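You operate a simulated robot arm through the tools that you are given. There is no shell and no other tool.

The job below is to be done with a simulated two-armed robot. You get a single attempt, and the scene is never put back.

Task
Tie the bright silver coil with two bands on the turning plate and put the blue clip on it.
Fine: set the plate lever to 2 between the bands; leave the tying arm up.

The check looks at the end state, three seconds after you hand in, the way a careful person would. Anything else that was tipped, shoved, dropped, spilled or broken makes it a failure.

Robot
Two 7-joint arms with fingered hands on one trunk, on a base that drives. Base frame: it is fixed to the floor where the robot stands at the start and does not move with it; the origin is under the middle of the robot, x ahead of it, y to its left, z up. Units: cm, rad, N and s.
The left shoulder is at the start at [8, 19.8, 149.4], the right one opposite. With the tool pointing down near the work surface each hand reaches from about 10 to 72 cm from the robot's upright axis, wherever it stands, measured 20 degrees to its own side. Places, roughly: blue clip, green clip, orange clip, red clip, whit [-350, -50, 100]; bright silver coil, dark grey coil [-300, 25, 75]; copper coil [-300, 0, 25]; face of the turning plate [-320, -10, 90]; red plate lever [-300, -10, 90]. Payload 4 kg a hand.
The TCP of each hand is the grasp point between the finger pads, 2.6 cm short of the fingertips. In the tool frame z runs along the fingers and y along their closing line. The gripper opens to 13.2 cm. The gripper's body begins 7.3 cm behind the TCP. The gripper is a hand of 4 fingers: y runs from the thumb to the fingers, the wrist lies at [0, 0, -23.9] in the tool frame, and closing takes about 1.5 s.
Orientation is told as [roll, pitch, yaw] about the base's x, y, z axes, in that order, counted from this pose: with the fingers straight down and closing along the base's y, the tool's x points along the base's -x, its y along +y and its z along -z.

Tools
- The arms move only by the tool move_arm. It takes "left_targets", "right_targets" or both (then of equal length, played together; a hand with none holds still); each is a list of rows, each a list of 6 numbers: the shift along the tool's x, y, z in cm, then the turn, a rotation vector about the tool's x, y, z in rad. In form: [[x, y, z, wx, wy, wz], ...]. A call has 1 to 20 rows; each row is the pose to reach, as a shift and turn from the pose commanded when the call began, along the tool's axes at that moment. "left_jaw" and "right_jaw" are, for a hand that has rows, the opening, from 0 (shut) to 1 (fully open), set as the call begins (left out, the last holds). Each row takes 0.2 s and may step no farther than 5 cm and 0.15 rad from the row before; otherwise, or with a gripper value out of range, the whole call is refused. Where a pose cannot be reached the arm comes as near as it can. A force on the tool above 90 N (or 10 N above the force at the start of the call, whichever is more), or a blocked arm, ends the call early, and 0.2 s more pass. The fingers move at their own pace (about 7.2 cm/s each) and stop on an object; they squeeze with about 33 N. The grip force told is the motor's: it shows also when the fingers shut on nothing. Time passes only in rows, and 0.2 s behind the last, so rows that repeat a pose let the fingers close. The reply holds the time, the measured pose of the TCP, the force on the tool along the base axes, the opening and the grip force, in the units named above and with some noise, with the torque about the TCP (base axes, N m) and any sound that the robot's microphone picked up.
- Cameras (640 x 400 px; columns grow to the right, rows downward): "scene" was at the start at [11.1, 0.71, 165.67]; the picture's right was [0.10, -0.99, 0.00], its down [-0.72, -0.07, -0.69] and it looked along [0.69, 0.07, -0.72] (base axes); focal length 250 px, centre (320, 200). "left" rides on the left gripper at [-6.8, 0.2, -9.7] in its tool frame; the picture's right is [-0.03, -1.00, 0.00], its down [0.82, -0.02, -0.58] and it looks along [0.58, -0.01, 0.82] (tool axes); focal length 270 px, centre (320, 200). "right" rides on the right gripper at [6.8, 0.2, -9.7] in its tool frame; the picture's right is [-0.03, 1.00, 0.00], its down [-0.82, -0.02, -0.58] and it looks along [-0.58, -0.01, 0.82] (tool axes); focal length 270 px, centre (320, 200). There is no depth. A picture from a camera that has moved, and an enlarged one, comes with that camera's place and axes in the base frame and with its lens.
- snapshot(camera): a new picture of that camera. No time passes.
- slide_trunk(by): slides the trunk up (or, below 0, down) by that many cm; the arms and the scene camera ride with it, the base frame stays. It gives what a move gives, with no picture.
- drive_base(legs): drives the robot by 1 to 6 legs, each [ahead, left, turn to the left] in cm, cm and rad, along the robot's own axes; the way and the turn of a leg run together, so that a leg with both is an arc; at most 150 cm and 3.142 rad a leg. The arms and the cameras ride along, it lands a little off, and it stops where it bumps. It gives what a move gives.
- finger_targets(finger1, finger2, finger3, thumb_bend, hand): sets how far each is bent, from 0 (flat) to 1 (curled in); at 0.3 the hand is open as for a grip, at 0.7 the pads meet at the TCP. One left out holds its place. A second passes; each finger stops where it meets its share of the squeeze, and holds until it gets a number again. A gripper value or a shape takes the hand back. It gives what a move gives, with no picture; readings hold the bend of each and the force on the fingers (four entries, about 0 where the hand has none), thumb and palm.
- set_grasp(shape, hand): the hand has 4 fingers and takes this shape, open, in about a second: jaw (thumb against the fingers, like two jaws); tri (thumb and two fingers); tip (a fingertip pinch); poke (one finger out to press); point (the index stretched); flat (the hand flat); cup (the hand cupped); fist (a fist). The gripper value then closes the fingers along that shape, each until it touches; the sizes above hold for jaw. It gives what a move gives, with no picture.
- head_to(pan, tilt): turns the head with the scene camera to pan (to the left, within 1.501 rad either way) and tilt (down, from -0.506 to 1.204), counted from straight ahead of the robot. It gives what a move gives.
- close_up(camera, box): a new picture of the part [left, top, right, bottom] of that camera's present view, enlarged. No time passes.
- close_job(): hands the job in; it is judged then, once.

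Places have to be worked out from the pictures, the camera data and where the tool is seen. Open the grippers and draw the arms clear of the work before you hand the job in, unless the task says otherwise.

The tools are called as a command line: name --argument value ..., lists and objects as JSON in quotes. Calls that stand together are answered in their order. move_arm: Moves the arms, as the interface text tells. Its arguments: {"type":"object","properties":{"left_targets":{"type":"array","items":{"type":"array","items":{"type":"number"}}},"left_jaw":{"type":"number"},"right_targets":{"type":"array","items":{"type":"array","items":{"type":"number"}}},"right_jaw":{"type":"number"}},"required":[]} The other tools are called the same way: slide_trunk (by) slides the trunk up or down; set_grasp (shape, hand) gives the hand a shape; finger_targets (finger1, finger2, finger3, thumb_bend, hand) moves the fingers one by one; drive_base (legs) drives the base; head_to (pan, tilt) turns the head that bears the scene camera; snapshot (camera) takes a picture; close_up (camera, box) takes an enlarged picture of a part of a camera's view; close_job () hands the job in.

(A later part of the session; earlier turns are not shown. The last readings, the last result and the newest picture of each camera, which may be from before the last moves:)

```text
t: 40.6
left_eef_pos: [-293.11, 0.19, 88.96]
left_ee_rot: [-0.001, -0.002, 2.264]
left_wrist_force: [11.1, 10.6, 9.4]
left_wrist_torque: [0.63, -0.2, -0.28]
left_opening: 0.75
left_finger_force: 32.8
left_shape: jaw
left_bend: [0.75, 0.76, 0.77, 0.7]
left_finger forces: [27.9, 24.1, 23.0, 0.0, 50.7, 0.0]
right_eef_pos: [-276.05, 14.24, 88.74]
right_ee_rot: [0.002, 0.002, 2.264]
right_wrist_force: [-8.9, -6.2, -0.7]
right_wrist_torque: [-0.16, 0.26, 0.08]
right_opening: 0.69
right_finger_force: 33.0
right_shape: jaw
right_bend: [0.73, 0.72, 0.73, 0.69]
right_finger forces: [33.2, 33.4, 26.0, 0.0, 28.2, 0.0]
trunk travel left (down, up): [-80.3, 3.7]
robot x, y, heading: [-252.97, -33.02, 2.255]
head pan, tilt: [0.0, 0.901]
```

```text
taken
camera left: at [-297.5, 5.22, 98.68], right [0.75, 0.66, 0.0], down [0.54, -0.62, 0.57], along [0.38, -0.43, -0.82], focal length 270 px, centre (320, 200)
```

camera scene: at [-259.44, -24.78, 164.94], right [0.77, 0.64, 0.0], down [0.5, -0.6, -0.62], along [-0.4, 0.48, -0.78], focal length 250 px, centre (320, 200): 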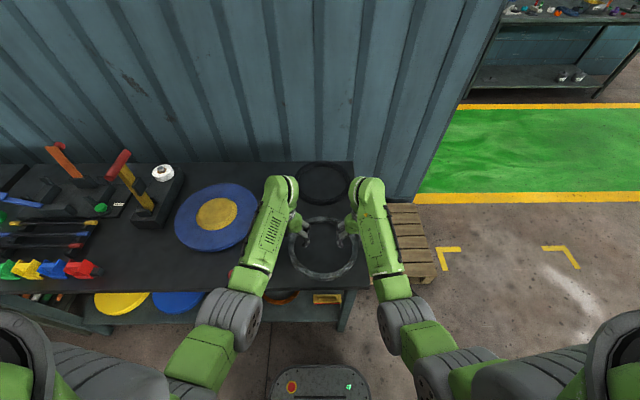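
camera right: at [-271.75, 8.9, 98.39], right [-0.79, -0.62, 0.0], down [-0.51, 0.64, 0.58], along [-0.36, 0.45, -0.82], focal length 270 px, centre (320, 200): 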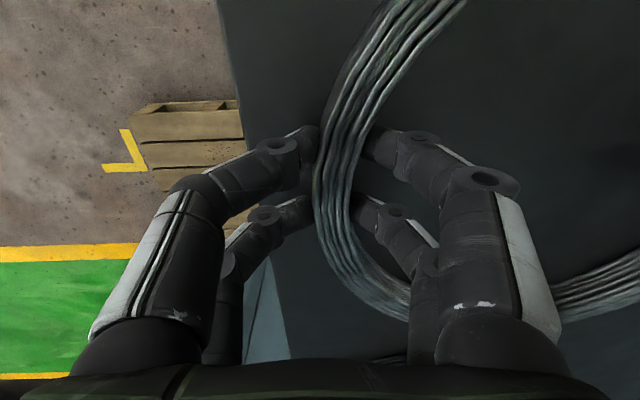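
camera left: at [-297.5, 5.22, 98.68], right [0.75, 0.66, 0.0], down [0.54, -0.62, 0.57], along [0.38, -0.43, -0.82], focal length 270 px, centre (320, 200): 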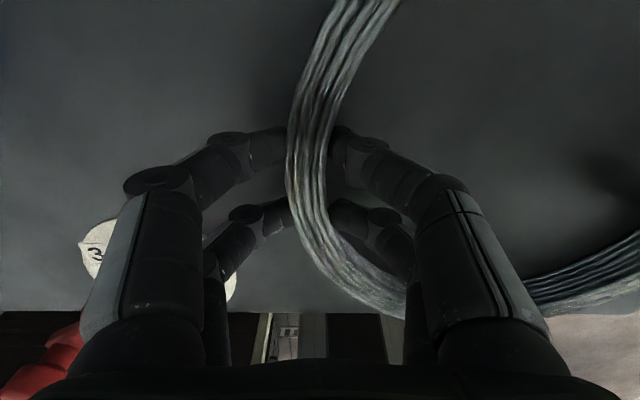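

Both hands hold the ring (opening 0.7 cm read-out, grip 33 N, fingers loaded on both sides). I lift 3 cm slowly and check that it comes up level.

move_arm --left_targets '[[0, -0.1, -0.6, 0, 0, 0], [0, -0.15, -1.2, 0, 0, 0], [0, -0.15, -1.8, 0, 0, 0], [0, -0.15, -2.4, 0, 0, 0], [0, -0.15, -3, 0, 0, 0], [0, -0.15, -3, 0, 0, 0]]' --right_targets '[[0, 0.05, -0.6, 0, 0, 0], [0, 0.1, -1.2, 0, 0, 0], [0, 0.1, -1.8, 0, 0, 0], [0, 0.1, -2.4, 0, 0, 0], [0, 0.1, -3, 0, 0, 0], [0, 0.1, -3, 0, 0, 0]]'

close_up --camera "scene" --box '[230, 160, 410, 300]'

snapshot --camera "left"

snapshot --camera "right"

```text
t: 42.0
left_eef_pos: [-292.98, 0.24, 91.87]
left_ee_rot: [0.002, 0.001, 2.265]
left_wrist_force: [-1.0, 0.9, -5.1]
left_wrist_torque: [0.17, -0.08, -0.15]
left_opening: 0.7
left_finger_force: 33.0
left_shape: jaw
left_bend: [0.75, 0.76, 0.77, 0.7]
left_finger forces: [30.6, 26.9, 21.3, 0.2, 36.0, 0.1]
right_eef_pos: [-276.22, 14.36, 91.72]
right_ee_rot: [-0.002, 0.001, 2.261]
right_wrist_force: [-0.7, 0.0, -5.4]
right_wrist_torque: [-0.14, 0.0, 0.26]
right_opening: 0.66
right_finger_force: 32.8
right_shape: jaw
right_bend: [0.73, 0.72, 0.73, 0.7]
right_finger forces: [30.7, 32.8, 29.2, 0.0, 32.9, 0.0]
trunk travel left (down, up): [-80.3, 3.7]
robot x, y, heading: [-252.46, -32.93, 2.264]
head pan, tilt: [0.0, 0.901]
```

```text
2.86 times, centred on (320, 230) of scene
camera zoom: at [-259.45, -24.73, 164.94], right [0.77, 0.64, 0.0], down [0.5, -0.6, -0.62], along [-0.4, 0.48, -0.78], focal length 713 px, centre (320, 114)
```

zoom: 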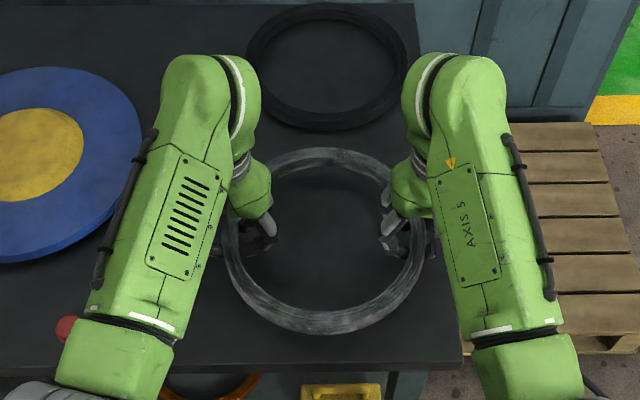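

```text
taken
camera left: at [-297.53, 5.29, 101.53], right [0.75, 0.66, 0.0], down [0.54, -0.61, 0.58], along [0.38, -0.44, -0.82], focal length 270 px, centre (320, 200)
```

left: 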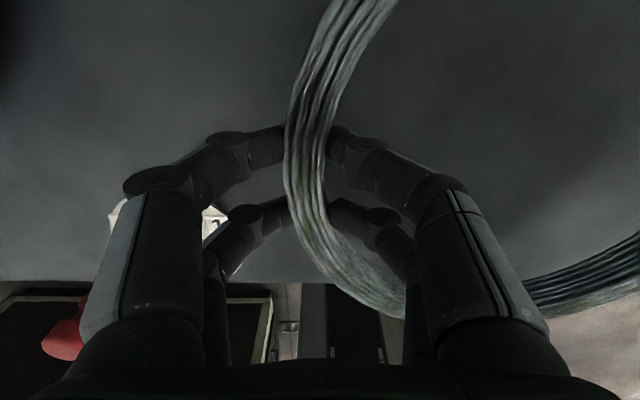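

```text
taken
camera right: at [-271.99, 9.01, 101.42], right [-0.79, -0.62, 0.0], down [-0.51, 0.64, 0.58], along [-0.36, 0.45, -0.82], focal length 270 px, centre (320, 200)
```

right: 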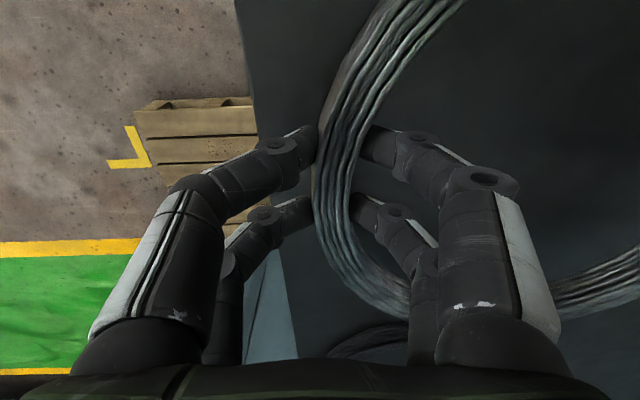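

The ring is up and level, about 5 N in each hand (roughly 1 kg). I raise it to TCP z≈104 so it clears lever and hub.

move_arm --left_targets '[[0, 0, -2, 0, 0, 0], [0, 0, -4, 0, 0, 0], [0, 0, -6, 0, 0, 0], [0, 0, -8, 0, 0, 0], [0, 0, -10, 0, 0, 0], [0, 0, -12, 0, 0, 0], [0, 0, -12, 0, 0, 0]]' --right_targets '[[0, 0, -2, 0, 0, 0], [0, 0, -4, 0, 0, 0], [0, 0, -6, 0, 0, 0], [0, 0, -8, 0, 0, 0], [0, 0, -10, 0, 0, 0], [0, 0, -12, 0, 0, 0], [0, 0, -12, 0, 0, 0]]'

snapshot --camera "scene"

```text
t: 43.6
left_eef_pos: [-292.99, 0.27, 103.82]
left_ee_rot: [0.0, 0.0, 2.266]
left_wrist_force: [-3.0, -0.4, -5.0]
left_wrist_torque: [0.05, 0.01, -0.06]
left_opening: 0.71
left_finger_force: 32.6
left_shape: jaw
left_bend: [0.75, 0.76, 0.77, 0.7]
left_finger forces: [33.2, 28.2, 22.0, 0.1, 35.3, 0.0]
right_eef_pos: [-276.36, 14.13, 103.68]
right_ee_rot: [-0.002, 0.003, 2.264]
right_wrist_force: [3.8, 1.8, -4.2]
right_wrist_torque: [-0.11, -0.06, 0.35]
right_opening: 0.63
right_finger_force: 33.4
right_shape: jaw
right_bend: [0.73, 0.72, 0.73, 0.7]
right_finger forces: [29.9, 32.7, 30.6, 0.1, 35.4, 0.1]
trunk travel left (down, up): [-80.3, 3.7]
robot x, y, heading: [-252.93, -32.43, 2.262]
head pan, tilt: [0.0, 0.901]
```

```text
taken
camera scene: at [-259.51, -24.69, 164.93], right [0.77, 0.64, 0.0], down [0.5, -0.6, -0.62], along [-0.4, 0.48, -0.78], focal length 250 px, centre (320, 200)
```

scene: 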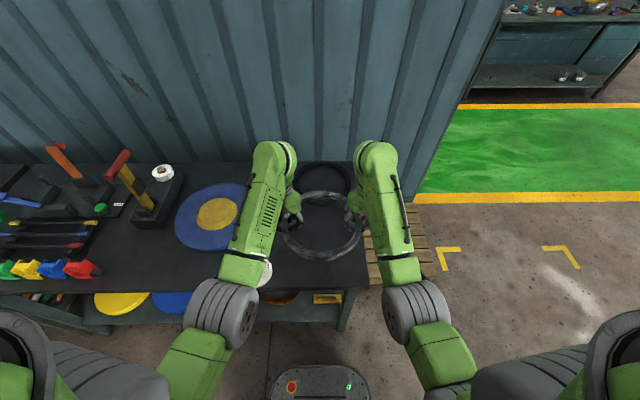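

The coil is held level well above the bench. I drive the robot left by 35 cm in two legs toward the plate.

drive_base --legs '[[0, 18, 0], [0, 17, 0]]'

snapshot --camera "scene"

snapshot --camera "left"

snapshot --camera "right"

```text
t: 46.2
left_eef_pos: [-319.88, -22.33, 103.87]
left_ee_rot: [0.003, -0.001, 2.268]
left_wrist_force: [-5.5, -1.5, -5.0]
left_wrist_torque: [0.05, 0.06, -0.03]
left_opening: 0.68
left_finger_force: 33.0
left_shape: jaw
left_bend: [0.74, 0.76, 0.77, 0.7]
left_finger forces: [33.6, 28.6, 21.6, 0.0, 35.3, 0.0]
right_eef_pos: [-303.3, -8.1, 103.66]
right_ee_rot: [0.002, 0.002, 2.264]
right_wrist_force: [5.0, 3.2, -5.0]
right_wrist_torque: [-0.09, -0.05, 0.33]
right_opening: 0.63
right_finger_force: 33.5
right_shape: jaw
right_bend: [0.73, 0.72, 0.73, 0.7]
right_finger forces: [30.0, 32.1, 31.4, 0.0, 35.5, 0.1]
trunk travel left (down, up): [-80.3, 3.7]
robot x, y, heading: [-279.58, -55.01, 2.267]
head pan, tilt: [0.0, 0.901]
```

```text
taken
camera scene: at [-286.19, -47.02, 164.93], right [0.77, 0.64, 0.0], down [0.5, -0.6, -0.62], along [-0.4, 0.47, -0.78], focal length 250 px, centre (320, 200)
```

scene: 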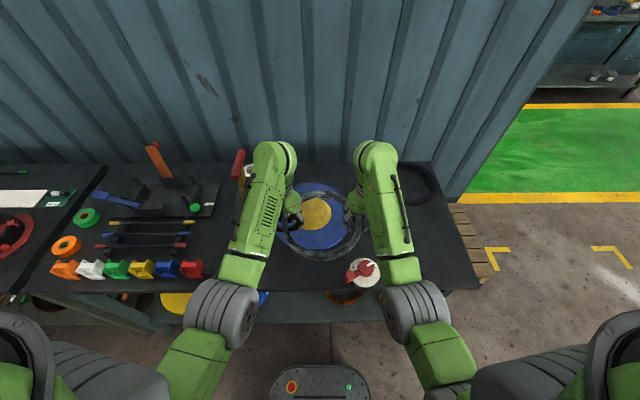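

```text
taken
camera left: at [-324.24, -17.35, 113.6], right [0.75, 0.66, 0.0], down [0.54, -0.61, 0.58], along [0.38, -0.43, -0.82], focal length 270 px, centre (320, 200)
```

left: 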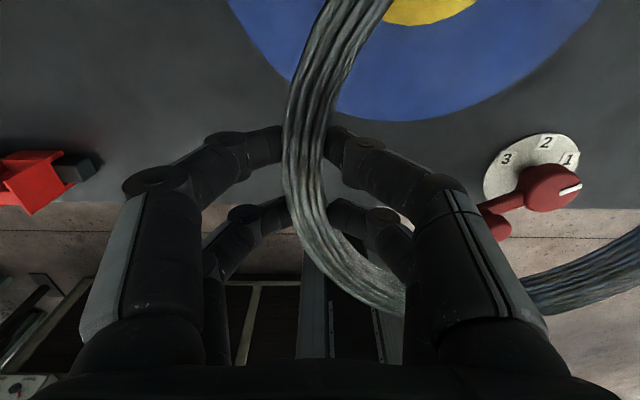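

```text
taken
camera right: at [-298.96, -13.42, 113.24], right [-0.78, -0.62, 0.0], down [-0.51, 0.64, 0.58], along [-0.36, 0.45, -0.82], focal length 270 px, centre (320, 200)
```

right: 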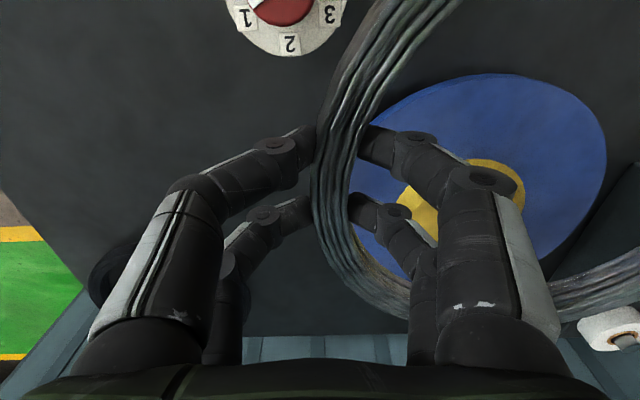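

The coil hangs over the plate's near part. I enlarge the view to measure the plate and hub centre against the coil centre.

close_up --camera "scene" --box '[260, 170, 380, 270]'

```text
4.00 times, centred on (320, 220) of scene
camera zoom: at [-286.19, -47.02, 164.93], right [0.77, 0.64, 0.0], down [0.5, -0.6, -0.62], along [-0.4, 0.47, -0.78], focal length 998 px, centre (320, 120)
```

zoom: 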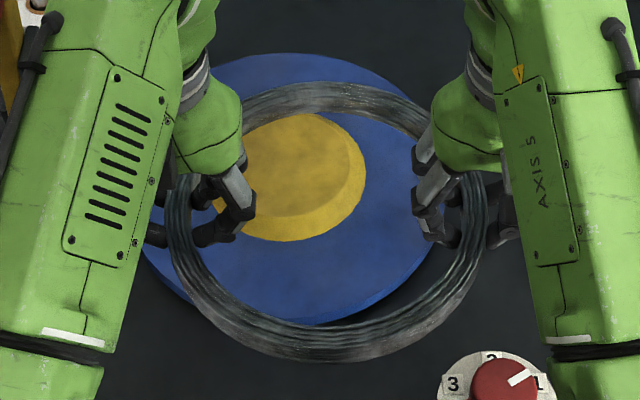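

Combining hand-camera and scene estimates, the plate centre is about 13.5 cm ahead and 4 cm left of the coil centre, with the plate top near z≈88.5. I drive 6 cm ahead and 4 cm left to stay well within reach.

drive_base --legs '[[6, 4, 0]]'

close_up --camera "scene" --box '[220, 150, 420, 290]'

snapshot --camera "right"

snapshot --camera "left"

```text
t: 47.3
left_eef_pos: [-325.86, -20.64, 104.38]
left_ee_rot: [0.007, -0.012, 2.265]
left_wrist_force: [-1.3, -0.3, -3.6]
left_wrist_torque: [0.07, 0.09, -0.02]
left_opening: 0.67
left_finger_force: 32.9
left_shape: jaw
left_bend: [0.74, 0.76, 0.77, 0.7]
left_finger forces: [32.7, 27.9, 22.3, 0.0, 36.0, 0.0]
right_eef_pos: [-309.31, -6.47, 104.01]
right_ee_rot: [0.004, -0.007, 2.264]
right_wrist_force: [4.2, -0.5, -4.3]
right_wrist_torque: [-0.13, 0.03, 0.31]
right_opening: 0.63
right_finger_force: 33.2
right_shape: jaw
right_bend: [0.73, 0.72, 0.73, 0.7]
right_finger forces: [30.6, 32.8, 30.8, 0.0, 34.8, 0.0]
trunk travel left (down, up): [-80.3, 3.7]
robot x, y, heading: [-286.5, -53.73, 2.271]
head pan, tilt: [0.0, 0.901]
```

```text
2.86 times, centred on (320, 220) of scene
camera zoom: at [-291.91, -45.75, 165.03], right [0.77, 0.64, -0.01], down [0.5, -0.6, -0.63], along [-0.4, 0.48, -0.78], focal length 713 px, centre (320, 143)
```

zoom: 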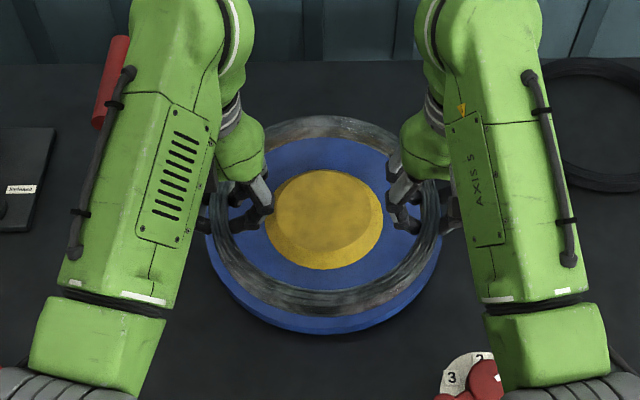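

```text
taken
camera right: at [-304.98, -11.85, 113.59], right [-0.79, -0.62, 0.0], down [-0.5, 0.64, 0.58], along [-0.36, 0.46, -0.81], focal length 270 px, centre (320, 200)
```

right: 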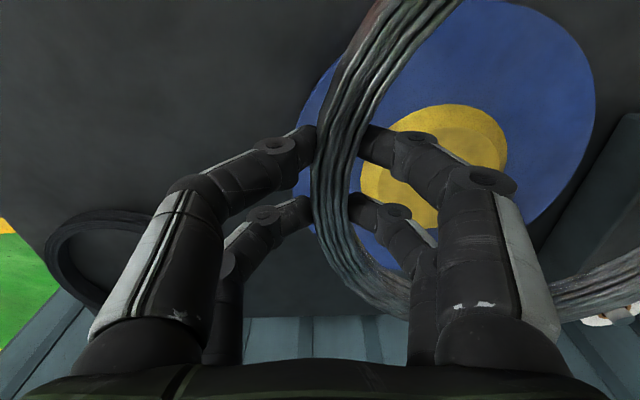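

```text
taken
camera left: at [-330.28, -15.74, 114.14], right [0.75, 0.66, -0.01], down [0.54, -0.62, 0.57], along [0.37, -0.43, -0.82], focal length 270 px, centre (320, 200)
```

left: 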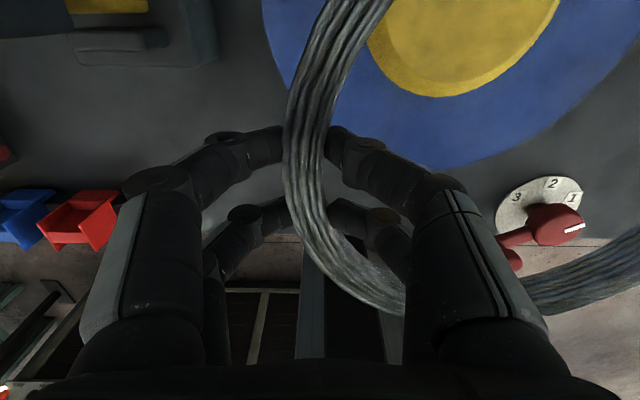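

After the drive both hands read 0.3–0.5 cm higher with about 0.01 rad of pitch, which may just be settling. I hold for a moment and read again.

move_arm --left_targets '[[0, 0, 0, 0, 0, 0], [0, 0, 0, 0, 0, 0], [0, 0, 0, 0, 0, 0]]' --right_targets '[[0, 0, 0, 0, 0, 0], [0, 0, 0, 0, 0, 0], [0, 0, 0, 0, 0, 0]]'

close_up --camera "scene" --box '[220, 150, 420, 290]'

```text
t: 48.1
left_eef_pos: [-326.64, -20.47, 103.91]
left_ee_rot: [0.001, 0.0, 2.265]
left_wrist_force: [-0.9, 0.7, -4.6]
left_wrist_torque: [0.06, -0.01, -0.04]
left_opening: 0.68
left_finger_force: 32.7
left_shape: jaw
left_bend: [0.74, 0.76, 0.77, 0.7]
left_finger forces: [32.4, 27.4, 22.5, 0.0, 36.4, 0.0]
right_eef_pos: [-310.16, -6.22, 103.69]
right_ee_rot: [-0.002, 0.001, 2.265]
right_wrist_force: [1.7, 0.5, -3.1]
right_wrist_torque: [-0.13, -0.03, 0.28]
right_opening: 0.63
right_finger_force: 32.5
right_shape: jaw
right_bend: [0.73, 0.72, 0.73, 0.7]
right_finger forces: [31.2, 33.1, 30.4, 0.0, 34.2, 0.0]
trunk travel left (down, up): [-80.3, 3.7]
robot x, y, heading: [-286.51, -53.2, 2.265]
head pan, tilt: [0.0, 0.901]
```

```text
2.86 times, centred on (320, 220) of scene
camera zoom: at [-293.19, -45.29, 164.95], right [0.77, 0.64, 0.0], down [0.5, -0.6, -0.62], along [-0.4, 0.48, -0.78], focal length 713 px, centre (320, 143)
```

zoom: 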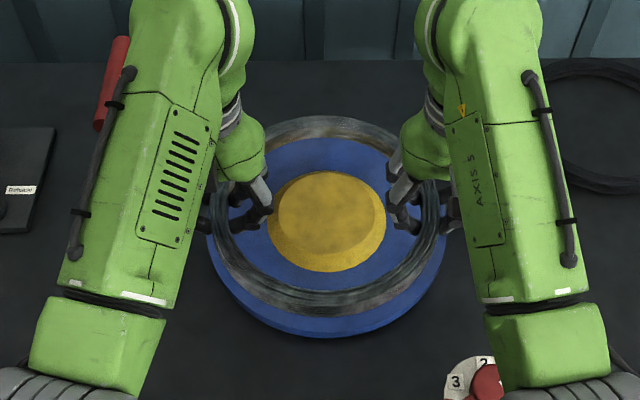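

The base has settled level. The plate centre is about 7.3 cm ahead and 0.3 cm right of the coil centre now, so I move both hands forward together by that much.

move_arm --left_targets '[[-1.5, -0.05, 0, 0, 0, 0], [-3, -0.1, 0, 0, 0, 0], [-4.5, -0.2, 0, 0, 0, 0], [-6, -0.25, 0, 0, 0, 0], [-7.3, -0.3, 0, 0, 0, 0], [-7.3, -0.3, 0, 0, 0, 0]]' --right_targets '[[-1.5, -0.05, 0, 0, 0, 0], [-3, -0.1, 0, 0, 0, 0], [-4.5, -0.2, 0, 0, 0, 0], [-6, -0.25, 0, 0, 0, 0], [-7.3, -0.3, 0, 0, 0, 0], [-7.3, -0.3, 0, 0, 0, 0]]'

close_up --camera "scene" --box '[220, 130, 420, 270]'

snapshot --camera "right"

snapshot --camera "left"

```text
t: 49.5
left_eef_pos: [-331.15, -14.52, 103.86]
left_ee_rot: [-0.002, 0.002, 2.265]
left_wrist_force: [-2.1, -0.4, -5.5]
left_wrist_torque: [0.05, -0.01, -0.07]
left_opening: 0.65
left_finger_force: 33.5
left_shape: jaw
left_bend: [0.74, 0.76, 0.77, 0.7]
left_finger forces: [32.7, 27.6, 22.7, 0.0, 36.1, 0.0]
right_eef_pos: [-314.54, -0.46, 103.72]
right_ee_rot: [-0.003, 0.003, 2.264]
right_wrist_force: [2.7, -0.6, -4.3]
right_wrist_torque: [-0.14, -0.04, 0.32]
right_opening: 0.63
right_finger_force: 32.5
right_shape: jaw
right_bend: [0.73, 0.72, 0.73, 0.7]
right_finger forces: [30.8, 33.3, 30.5, 0.0, 34.4, 0.1]
trunk travel left (down, up): [-80.3, 3.7]
robot x, y, heading: [-286.67, -53.39, 2.265]
head pan, tilt: [0.0, 0.901]
```

```text
2.86 times, centred on (320, 200) of scene
camera zoom: at [-293.36, -45.22, 164.94], right [0.77, 0.64, 0.0], down [0.5, -0.6, -0.62], along [-0.4, 0.48, -0.78], focal length 713 px, centre (320, 200)
```

zoom: 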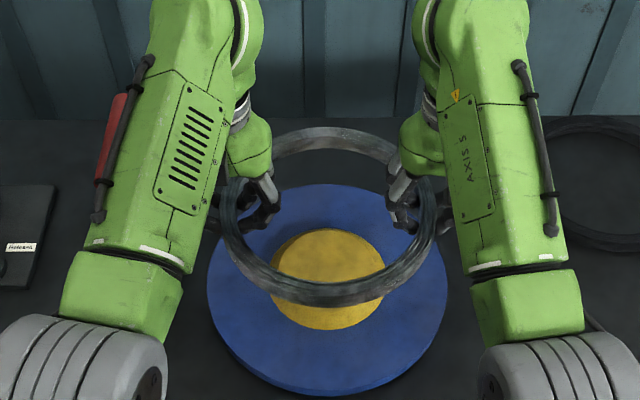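

```text
taken
camera right: at [-310.32, -5.65, 113.21], right [-0.79, -0.62, 0.0], down [-0.51, 0.64, 0.58], along [-0.36, 0.45, -0.82], focal length 270 px, centre (320, 200)
```

right: 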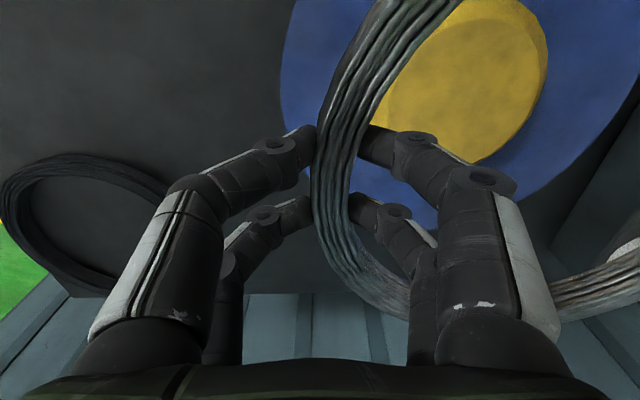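

```text
taken
camera left: at [-335.61, -9.57, 113.53], right [0.75, 0.66, 0.0], down [0.54, -0.61, 0.58], along [0.38, -0.43, -0.82], focal length 270 px, centre (320, 200)
```

left: 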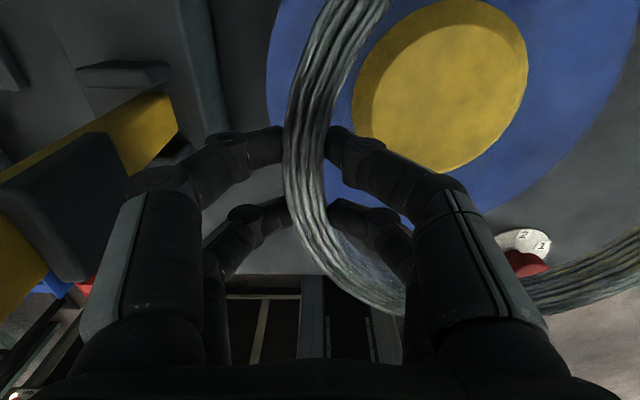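

The ring is laterally aligned with the plate and about 0.5 cm short in depth; hub clearance inside the ring is about 3 cm all round. I move 0.5 cm forward and lower both hands to TCP z≈95 in step.

move_arm --left_targets '[[-0.5, 0, 1, 0, 0, 0], [-0.5, 0, 2.5, 0, 0, 0], [-0.5, 0, 4, 0, 0, 0], [-0.5, 0, 5.5, 0, 0, 0], [-0.5, 0, 7, 0, 0, 0], [-0.5, 0, 8.8, 0, 0, 0], [-0.5, 0, 8.8, 0, 0, 0]]' --right_targets '[[-0.5, 0, 1, 0, 0, 0], [-0.5, 0, 2.5, 0, 0, 0], [-0.5, 0, 4, 0, 0, 0], [-0.5, 0, 5.5, 0, 0, 0], [-0.5, 0, 7, 0, 0, 0], [-0.5, 0, 8.7, 0, 0, 0], [-0.5, 0, 8.7, 0, 0, 0]]'

close_up --camera "scene" --box '[220, 130, 420, 270]'

snapshot --camera "left"

snapshot --camera "right"

```text
t: 51.1
left_eef_pos: [-331.53, -14.17, 95.06]
left_ee_rot: [0.0, -0.002, 2.266]
left_wrist_force: [0.6, 0.7, -4.9]
left_wrist_torque: [0.09, -0.06, -0.07]
left_opening: 0.65
left_finger_force: 33.2
left_shape: jaw
left_bend: [0.74, 0.76, 0.77, 0.7]
left_finger forces: [32.0, 27.5, 22.4, 0.0, 37.1, 0.1]
right_eef_pos: [-314.98, -0.03, 95.02]
right_ee_rot: [-0.002, 0.001, 2.264]
right_wrist_force: [-0.2, -0.1, -4.6]
right_wrist_torque: [-0.14, -0.02, 0.26]
right_opening: 0.65
right_finger_force: 33.0
right_shape: jaw
right_bend: [0.73, 0.72, 0.73, 0.7]
right_finger forces: [31.7, 33.0, 30.4, 0.1, 33.8, 0.0]
trunk travel left (down, up): [-80.3, 3.7]
robot x, y, heading: [-286.5, -53.63, 2.269]
head pan, tilt: [0.0, 0.901]
```

```text
2.86 times, centred on (320, 200) of scene
camera zoom: at [-293.34, -45.21, 164.94], right [0.77, 0.64, 0.0], down [0.5, -0.6, -0.62], along [-0.4, 0.48, -0.78], focal length 713 px, centre (320, 200)
```

zoom: 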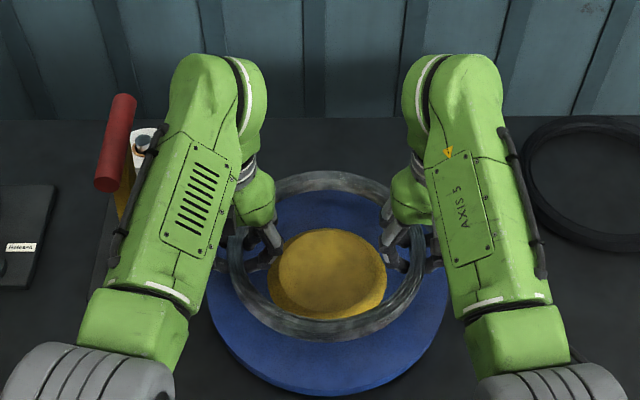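

```text
taken
camera left: at [-336.06, -9.2, 104.75], right [0.75, 0.66, 0.0], down [0.54, -0.61, 0.58], along [0.38, -0.43, -0.82], focal length 270 px, centre (320, 200)
```

left: 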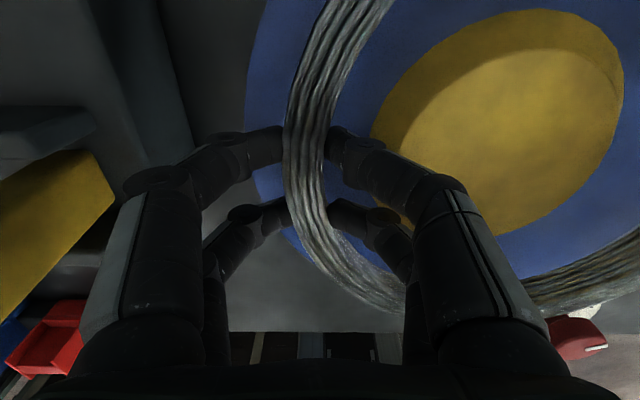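

```text
taken
camera right: at [-310.72, -5.32, 104.55], right [-0.79, -0.62, 0.0], down [-0.51, 0.64, 0.58], along [-0.36, 0.45, -0.82], focal length 270 px, centre (320, 200)
```

right: 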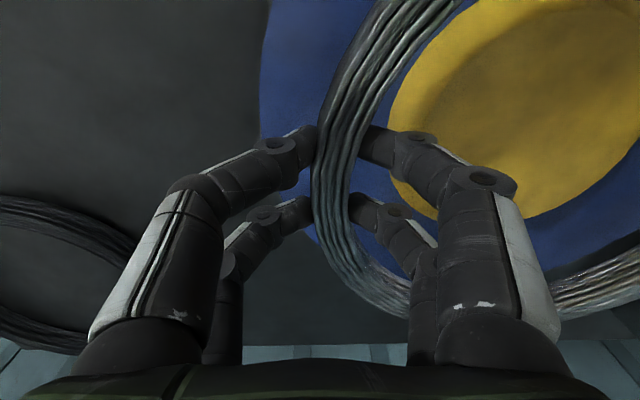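

Ring and hub look concentric (hub centre column 327, ring 326). I lower gently to about z=91.6 and check for contact force.

move_arm --left_targets '[[0, 0, 1, 0, 0, 0], [0, 0, 2, 0, 0, 0], [0, 0, 2.8, 0, 0, 0], [0, 0, 3.2, 0, 0, 0], [0, 0, 3.5, 0, 0, 0], [0, 0, 3.5, 0, 0, 0]]' --right_targets '[[0, 0, 1, 0, 0, 0], [0, 0, 2, 0, 0, 0], [0, 0, 2.8, 0, 0, 0], [0, 0, 3.2, 0, 0, 0], [0, 0, 3.5, 0, 0, 0], [0, 0, 3.5, 0, 0, 0]]'

```text
t: 52.5
left_eef_pos: [-331.48, -14.19, 91.84]
left_ee_rot: [-0.001, -0.007, 2.265]
left_wrist_force: [-4.0, 2.9, 9.7]
left_wrist_torque: [0.13, 0.08, -0.13]
left_opening: 0.68
left_finger_force: 32.9
left_shape: jaw
left_bend: [0.74, 0.76, 0.77, 0.7]
left_finger forces: [33.8, 27.9, 23.2, 0.0, 37.6, 0.1]
right_eef_pos: [-314.92, 0.0, 91.76]
right_ee_rot: [-0.002, -0.004, 2.264]
right_wrist_force: [-1.3, 4.6, 8.4]
right_wrist_torque: [-0.08, 0.09, 0.27]
right_opening: 0.64
right_finger_force: 33.3
right_shape: jaw
right_bend: [0.73, 0.72, 0.73, 0.69]
right_finger forces: [32.0, 33.0, 31.6, 0.0, 35.4, 0.1]
trunk travel left (down, up): [-80.3, 3.7]
robot x, y, heading: [-286.74, -53.51, 2.264]
head pan, tilt: [0.0, 0.901]
```

Contact at TCP z≈91.8: forces changed from -5 N to +9 N, so the coil rests on the plate. I ease up 0.2 cm and open both hands just a little (to about 3.3 cm) so the inner fingers stay off the hub.

move_arm --left_targets '[[0, 0, -0.2, 0, 0, 0], [0, 0, -0.2, 0, 0, 0], [0, 0, -0.2, 0, 0, 0], [0, 0, -0.2, 0, 0, 0]]' --right_targets '[[0, 0, -0.2, 0, 0, 0], [0, 0, -0.2, 0, 0, 0], [0, 0, -0.2, 0, 0, 0], [0, 0, -0.2, 0, 0, 0]]' --left_jaw 0.25 --right_jaw 0.25

snapshot --camera "left"

snapshot --camera "right"

```text
t: 53.5
left_eef_pos: [-331.59, -14.49, 91.69]
left_ee_rot: [-0.001, -0.001, 2.265]
left_wrist_force: [-0.3, 0.0, 0.2]
left_wrist_torque: [0.04, -0.03, -0.03]
left_opening: 3.27
left_finger_force: 0.0
left_shape: jaw
left_bend: [0.73, 0.73, 0.73, 0.7]
left_finger forces: [0.0, 0.1, 0.1, 0.1, 0.0, 0.0]
right_eef_pos: [-314.9, -0.12, 91.69]
right_ee_rot: [-0.001, 0.002, 2.265]
right_wrist_force: [0.1, 0.3, 0.4]
right_wrist_torque: [0.01, -0.03, -0.04]
right_opening: 3.29
right_finger_force: 0.0
right_shape: jaw
right_bend: [0.73, 0.74, 0.73, 0.7]
right_finger forces: [0.2, 0.3, 0.2, 0.0, 0.0, 0.0]
trunk travel left (down, up): [-80.3, 3.7]
robot x, y, heading: [-286.87, -53.66, 2.266]
head pan, tilt: [0.0, 0.901]
```

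```text
taken
camera left: at [-335.96, -9.35, 101.58], right [0.75, 0.66, 0.0], down [0.54, -0.61, 0.58], along [0.38, -0.43, -0.82], focal length 270 px, centre (320, 200)
```

left: 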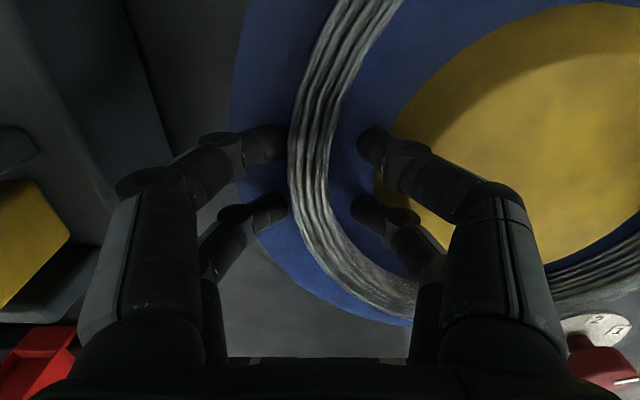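

```text
taken
camera right: at [-310.6, -5.44, 101.32], right [-0.79, -0.62, 0.0], down [-0.51, 0.64, 0.58], along [-0.36, 0.45, -0.82], focal length 270 px, centre (320, 200)
```

right: 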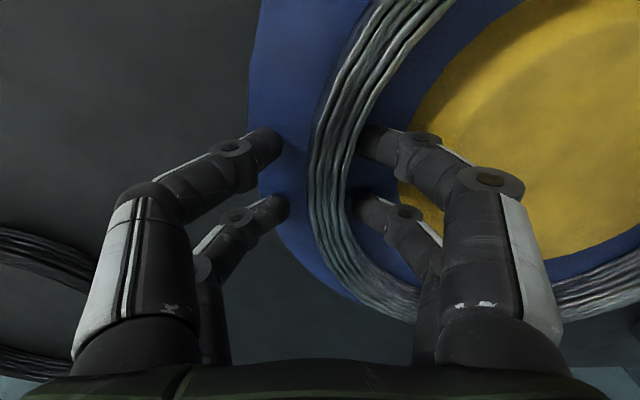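

The coil is released and lies on the plate around the hub. I centre the fingers around the wire (+0.35 cm in y for both) and lift straight up.

move_arm --left_targets '[[0, 0.35, 0, 0, 0, 0], [0, 0.35, -1.5, 0, 0, 0], [0, 0.35, -4, 0, 0, 0], [0, 0.35, -7, 0, 0, 0], [0, 0.35, -10, 0, 0, 0], [0, 0.35, -13, 0, 0, 0]]' --right_targets '[[0, 0.35, 0, 0, 0, 0], [0, 0.35, -1.5, 0, 0, 0], [0, 0.35, -4, 0, 0, 0], [0, 0.35, -7, 0, 0, 0], [0, 0.35, -10, 0, 0, 0], [0, 0.35, -13, 0, 0, 0]]'

snapshot --camera "left"

close_up --camera "scene" --box '[200, 130, 400, 270]'

```text
t: 54.9
left_eef_pos: [-331.75, -14.57, 104.83]
left_ee_rot: [0.001, -0.002, 2.265]
left_wrist_force: [-0.1, 0.4, 0.4]
left_wrist_torque: [-0.01, 0.01, 0.02]
left_opening: 3.27
left_finger_force: 0.0
left_shape: jaw
left_bend: [0.73, 0.73, 0.73, 0.7]
left_finger forces: [0.0, 0.0, 0.0, 0.1, 0.0, 0.0]
right_eef_pos: [-315.24, -0.37, 104.7]
right_ee_rot: [-0.002, 0.001, 2.265]
right_wrist_force: [0.1, -0.3, 0.4]
right_wrist_torque: [-0.01, -0.01, -0.02]
right_opening: 3.3
right_finger_force: 0.1
right_shape: jaw
right_bend: [0.73, 0.73, 0.73, 0.7]
right_finger forces: [0.0, 0.0, 0.0, 0.0, 0.1, 0.0]
trunk travel left (down, up): [-80.3, 3.7]
robot x, y, heading: [-286.72, -53.29, 2.262]
head pan, tilt: [0.0, 0.901]
```

```text
taken
camera left: at [-336.2, -9.51, 114.47], right [0.75, 0.66, 0.0], down [0.54, -0.61, 0.58], along [0.38, -0.43, -0.82], focal length 270 px, centre (320, 200)
```

left: 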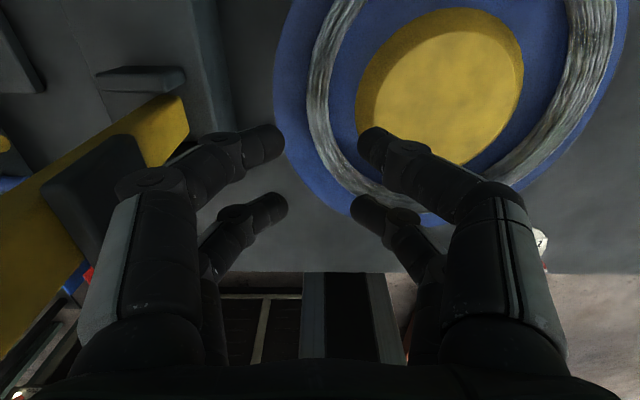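

```text
2.86 times, centred on (300, 200) of scene
camera zoom: at [-293.2, -45.39, 164.95], right [0.77, 0.64, 0.0], down [0.5, -0.6, -0.62], along [-0.4, 0.48, -0.78], focal length 713 px, centre (377, 200)
```

zoom: 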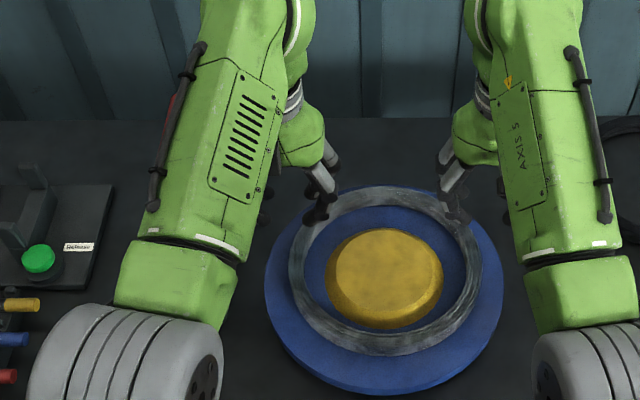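

The coil lies on the plate around the hub, perhaps about 1 cm too far from the robot. I draw both hands back and outward for an unobstructed view of coil, plate and tying arm.

move_arm --left_targets '[[3, 0, -0.5, 0, 0, 0], [6, 0, -1, 0, 0, 0], [9, 0.5, -1, 0, 0, 0], [12, 1, -1, 0, 0, 0], [15, 2, -1, 0, 0, 0], [17, 3, -1, 0, 0, 0]]' --right_targets '[[3, 0, -0.5, 0, 0, 0], [6, 0, -1, 0, 0, 0], [9, -0.5, -1, 0, 0, 0], [12, -2, -1, 0, 0, 0], [15, -4, -1, 0, 0, 0], [17, -6, -1, 0, 0, 0]]'

snapshot --camera "scene"

close_up --camera "scene" --box '[190, 120, 390, 260]'

snapshot --camera "right"

```text
t: 56.3
left_eef_pos: [-323.24, -29.54, 105.91]
left_ee_rot: [0.001, -0.005, 2.266]
left_wrist_force: [0.5, 0.2, 0.1]
left_wrist_torque: [-0.01, 0.04, 0.01]
left_opening: 3.3
left_finger_force: 0.1
left_shape: jaw
left_bend: [0.73, 0.73, 0.73, 0.7]
left_finger forces: [0.0, 0.0, 0.1, 0.1, 0.0, 0.0]
right_eef_pos: [-299.63, -9.42, 105.86]
right_ee_rot: [-0.002, -0.003, 2.263]
right_wrist_force: [1.0, -0.2, 0.7]
right_wrist_torque: [-0.02, 0.01, 0.0]
right_opening: 3.3
right_finger_force: 0.1
right_shape: jaw
right_bend: [0.73, 0.73, 0.73, 0.7]
right_finger forces: [0.1, 0.0, 0.1, 0.0, 0.0, 0.0]
trunk travel left (down, up): [-80.3, 3.7]
robot x, y, heading: [-286.52, -53.17, 2.264]
head pan, tilt: [0.0, 0.901]
```

```text
taken
camera scene: at [-293.08, -45.53, 164.97], right [0.77, 0.64, 0.0], down [0.5, -0.6, -0.62], along [-0.4, 0.48, -0.78], focal length 250 px, centre (320, 200)
```

scene: 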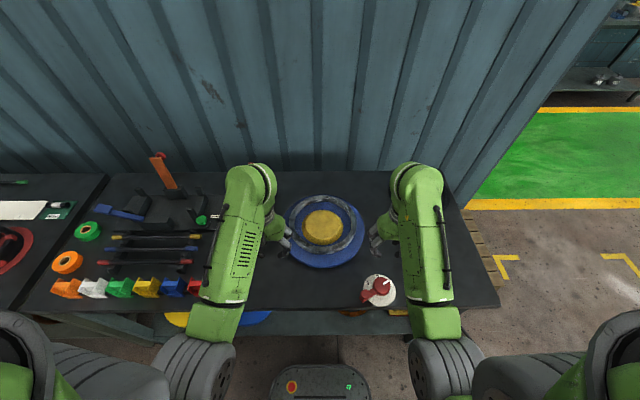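

```text
2.86 times, centred on (290, 190) of scene
camera zoom: at [-293.08, -45.53, 164.97], right [0.77, 0.64, 0.0], down [0.5, -0.6, -0.62], along [-0.4, 0.48, -0.78], focal length 713 px, centre (406, 229)
```

zoom: 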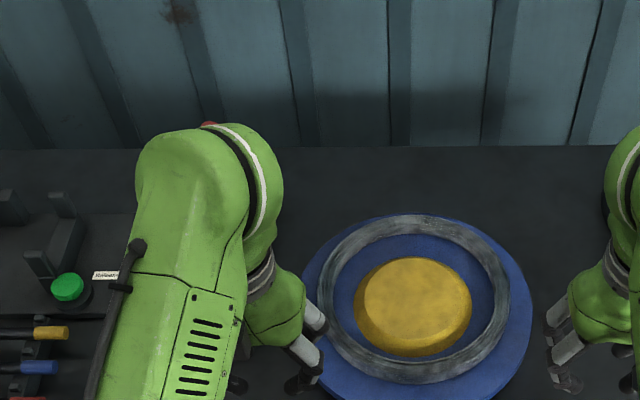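

```text
taken
camera right: at [-295.25, -14.8, 115.39], right [-0.79, -0.62, 0.0], down [-0.51, 0.64, 0.58], along [-0.36, 0.45, -0.82], focal length 270 px, centre (320, 200)
```

right: 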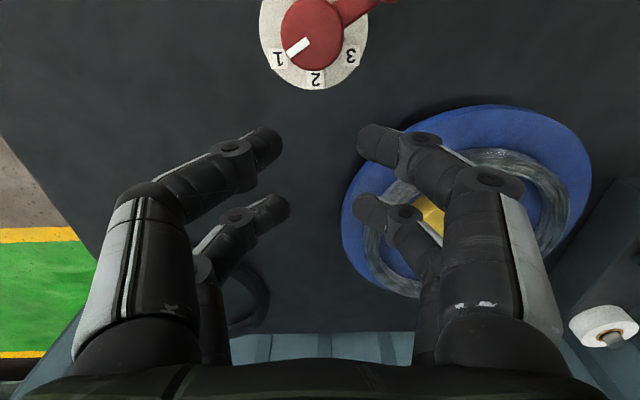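

The ring sits about 1.2 cm too far from the robot on the plate (wider blue margin on the near side). I return the slightly opened hands to the release poses to regrip and recentre it.

move_arm --left_targets '[[-3, -1, 0, 0, 0, 0], [-6, -2, 0, 0, 0, 0], [-9, -2.5, 0, 0, 0, 0], [-12, -3, 0, 0, 0, 0], [-15, -3, 1, 0, 0, 0], [-17, -3, 3, 0, 0, 0], [-17, -3, 6, 0, 0, 0], [-17, -3, 9, 0, 0, 0], [-17, -3, 11, 0, 0, 0], [-17, -3, 11, 0, 0, 0]]' --right_targets '[[-3, 2, 0, 0, 0, 0], [-6, 4, 0, 0, 0, 0], [-9, 5.5, 0, 0, 0, 0], [-12, 6, 0, 0, 0, 0], [-15, 6, 1, 0, 0, 0], [-17, 6, 3, 0, 0, 0], [-17, 6, 6, 0, 0, 0], [-17, 6, 9, 0, 0, 0], [-17, 6, 11, 0, 0, 0], [-17, 6, 11, 0, 0, 0]]'

snapshot --camera "left"

snapshot --camera "right"

```text
t: 58.5
left_eef_pos: [-331.89, -14.5, 94.87]
left_ee_rot: [0.002, -0.003, 2.265]
left_wrist_force: [0.5, 0.5, -0.5]
left_wrist_torque: [0.01, 0.0, 0.01]
left_opening: 3.3
left_finger_force: 0.0
left_shape: jaw
left_bend: [0.73, 0.73, 0.73, 0.7]
left_finger forces: [0.0, 0.0, 0.0, 0.0, 0.0, 0.1]
right_eef_pos: [-315.35, -0.44, 94.8]
right_ee_rot: [-0.003, 0.0, 2.263]
right_wrist_force: [-0.5, 0.3, -0.2]
right_wrist_torque: [0.01, 0.03, -0.01]
right_opening: 3.28
right_finger_force: 0.1
right_shape: jaw
right_bend: [0.73, 0.73, 0.73, 0.7]
right_finger forces: [0.0, 0.1, 0.0, 0.0, 0.0, 0.0]
trunk travel left (down, up): [-80.3, 3.7]
robot x, y, heading: [-286.45, -53.33, 2.265]
head pan, tilt: [0.0, 0.901]
```

```text
taken
camera left: at [-336.26, -9.49, 104.64], right [0.75, 0.66, 0.0], down [0.54, -0.61, 0.57], along [0.38, -0.43, -0.82], focal length 270 px, centre (320, 200)
```

left: 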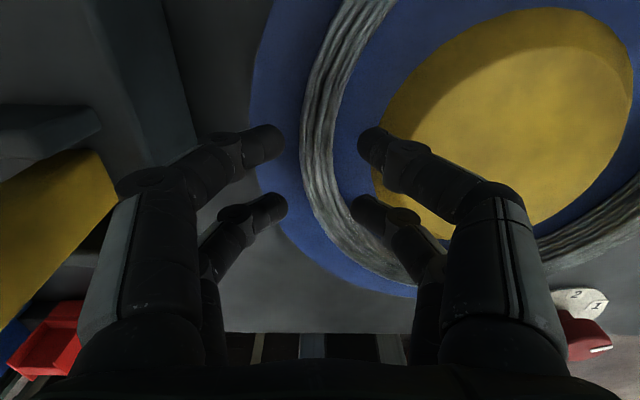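

```text
taken
camera right: at [-310.95, -5.66, 104.34], right [-0.79, -0.62, 0.0], down [-0.51, 0.64, 0.58], along [-0.36, 0.45, -0.82], focal length 270 px, centre (320, 200)
```

right: 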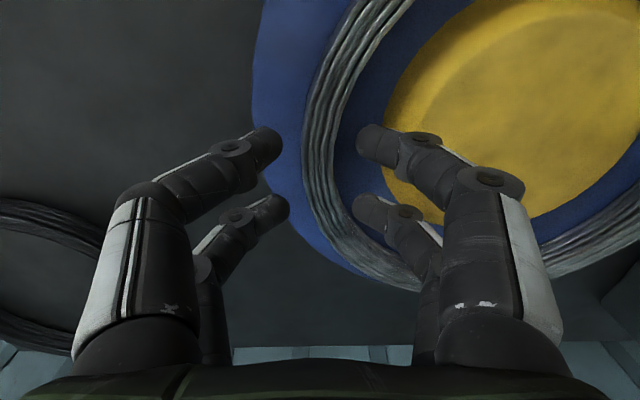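

The wire lies centrally between the fingers of both hands. I lower the last 3 cm and close.

move_arm --left_targets '[[0, 0, 1.2, 0, 0, 0], [0, 0, 2.2, 0, 0, 0], [0, 0, 3, 0, 0, 0], [0, 0, 3, 0, 0, 0]]' --right_targets '[[0, 0, 1.2, 0, 0, 0], [0, 0, 2.2, 0, 0, 0], [0, 0, 3, 0, 0, 0], [0, 0, 3, 0, 0, 0]]'

move_arm --left_targets '[[0, 0, 0, 0, 0, 0], [0, 0, 0, 0, 0, 0], [0, 0, 0, 0, 0, 0], [0, 0, 0, 0, 0, 0], [0, 0, 0, 0, 0, 0]]' --right_targets '[[0, 0, 0, 0, 0, 0], [0, 0, 0, 0, 0, 0], [0, 0, 0, 0, 0, 0], [0, 0, 0, 0, 0, 0], [0, 0, 0, 0, 0, 0]]' --left_jaw 0 --right_jaw 0

```text
t: 59.5
left_eef_pos: [-331.69, -14.39, 91.86]
left_ee_rot: [0.002, -0.001, 2.264]
left_wrist_force: [0.9, 0.3, 1.1]
left_wrist_torque: [0.03, 0.01, 0.01]
left_opening: 3.31
left_finger_force: 0.0
left_shape: jaw
left_bend: [0.73, 0.73, 0.73, 0.7]
left_finger forces: [0.1, 0.0, 0.1, 0.0, 0.0, 0.1]
right_eef_pos: [-315.16, -0.37, 91.69]
right_ee_rot: [-0.001, 0.0, 2.263]
right_wrist_force: [0.5, -0.2, 0.9]
right_wrist_torque: [0.0, 0.04, 0.03]
right_opening: 3.27
right_finger_force: 0.0
right_shape: jaw
right_bend: [0.73, 0.73, 0.73, 0.7]
right_finger forces: [0.5, 0.5, 0.1, 0.0, 0.1, 0.0]
trunk travel left (down, up): [-80.3, 3.7]
robot x, y, heading: [-286.81, -53.52, 2.263]
head pan, tilt: [0.0, 0.901]
```

```text
t: 60.7
left_eef_pos: [-331.77, -14.55, 91.82]
left_ee_rot: [0.0, -0.003, 2.265]
left_wrist_force: [-0.1, 1.3, 0.0]
left_wrist_torque: [0.05, 0.03, 0.04]
left_opening: 1.18
left_finger_force: 33.0
left_shape: jaw
left_bend: [0.72, 0.72, 0.72, 0.7]
left_finger forces: [29.6, 30.1, 29.4, 0.0, 29.9, 0.0]
right_eef_pos: [-315.14, -0.22, 91.82]
right_ee_rot: [-0.003, 0.002, 2.265]
right_wrist_force: [0.6, -0.7, 0.2]
right_wrist_torque: [-0.02, -0.1, 0.1]
right_opening: 1.1
right_finger_force: 33.2
right_shape: jaw
right_bend: [0.73, 0.72, 0.72, 0.7]
right_finger forces: [29.7, 30.0, 29.2, 0.1, 30.6, 0.0]
trunk travel left (down, up): [-80.3, 3.7]
robot x, y, heading: [-286.59, -53.45, 2.267]
head pan, tilt: [0.0, 0.901]
```

Both hands hold the ring again. I lift it 0.7 cm, bring it 1.2 cm toward the robot and 0.2 cm left, and set it down again.

move_arm --left_targets '[[0, 0, -0.4, 0, 0, 0], [0, 0, -0.7, 0, 0, 0], [0.6, 0.1, -0.7, 0, 0, 0], [1.2, 0.2, -0.7, 0, 0, 0], [1.2, 0.2, -0.3, 0, 0, 0], [1.2, 0.2, 0, 0, 0, 0], [1.2, 0.2, 0, 0, 0, 0]]' --right_targets '[[0, 0, -0.4, 0, 0, 0], [0, 0, -0.7, 0, 0, 0], [0.6, 0.1, -0.7, 0, 0, 0], [1.2, 0.2, -0.7, 0, 0, 0], [1.2, 0.2, -0.3, 0, 0, 0], [1.2, 0.2, 0, 0, 0, 0], [1.2, 0.2, 0, 0, 0, 0]]'

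move_arm --left_targets '[[0, 0, 0, 0, 0, 0], [0, 0, 0, 0, 0, 0], [0, 0, 0, 0, 0, 0], [0, 0, 0, 0, 0, 0]]' --right_targets '[[0, 0, 0, 0, 0, 0], [0, 0, 0, 0, 0, 0], [0, 0, 0, 0, 0, 0], [0, 0, 0, 0, 0, 0]]' --left_jaw 0.25 --right_jaw 0.25

snapshot --camera "left"

snapshot --camera "right"

```text
t: 62.3
left_eef_pos: [-331.18, -15.45, 91.89]
left_ee_rot: [0.002, -0.002, 2.266]
left_wrist_force: [-0.8, -0.2, -4.7]
left_wrist_torque: [0.03, 0.06, 0.02]
left_opening: 1.17
left_finger_force: 33.1
left_shape: jaw
left_bend: [0.72, 0.72, 0.72, 0.7]
left_finger forces: [30.3, 30.9, 29.2, 0.0, 29.8, 0.0]
right_eef_pos: [-314.58, -1.36, 91.79]
right_ee_rot: [-0.002, 0.002, 2.264]
right_wrist_force: [1.6, 1.0, -2.7]
right_wrist_torque: [0.0, -0.07, 0.09]
right_opening: 1.13
right_finger_force: 32.7
right_shape: jaw
right_bend: [0.73, 0.72, 0.72, 0.7]
right_finger forces: [29.5, 29.9, 30.0, 0.0, 30.7, 0.0]
trunk travel left (down, up): [-80.3, 3.7]
robot x, y, heading: [-286.39, -53.41, 2.271]
head pan, tilt: [0.0, 0.901]
```

```text
t: 63.3
left_eef_pos: [-331.23, -15.49, 91.82]
left_ee_rot: [0.002, -0.002, 2.265]
left_wrist_force: [-0.3, -0.8, -0.3]
left_wrist_torque: [0.03, 0.02, 0.01]
left_opening: 3.27
left_finger_force: 0.2
left_shape: jaw
left_bend: [0.73, 0.73, 0.73, 0.7]
left_finger forces: [0.0, 0.0, 0.0, 0.0, 0.0, 0.0]
right_eef_pos: [-314.62, -1.46, 91.75]
right_ee_rot: [-0.002, -0.001, 2.263]
right_wrist_force: [0.3, 0.2, 1.5]
right_wrist_torque: [0.0, 0.04, 0.02]
right_opening: 3.29
right_finger_force: 0.0
right_shape: jaw
right_bend: [0.73, 0.73, 0.73, 0.7]
right_finger forces: [0.2, 0.4, 0.0, 0.0, 0.1, 0.1]
trunk travel left (down, up): [-80.3, 3.7]
robot x, y, heading: [-286.81, -53.46, 2.267]
head pan, tilt: [0.0, 0.901]
```

```text
taken
camera left: at [-335.56, -10.53, 101.58], right [0.75, 0.66, 0.0], down [0.54, -0.61, 0.58], along [0.38, -0.43, -0.82], focal length 270 px, centre (320, 200)
```

left: 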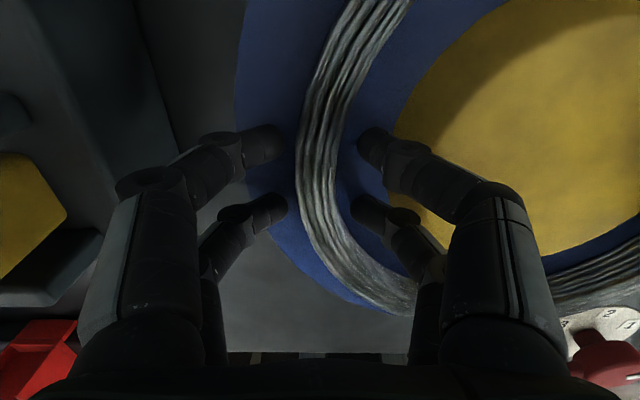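

```text
taken
camera right: at [-310.28, -6.68, 101.33], right [-0.79, -0.62, 0.0], down [-0.51, 0.64, 0.58], along [-0.36, 0.45, -0.82], focal length 270 px, centre (320, 200)
```

right: 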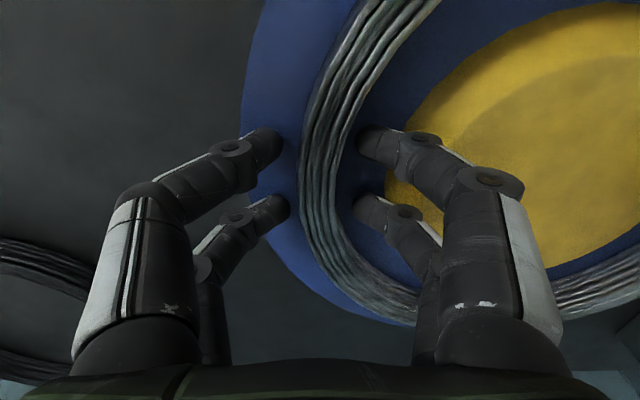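

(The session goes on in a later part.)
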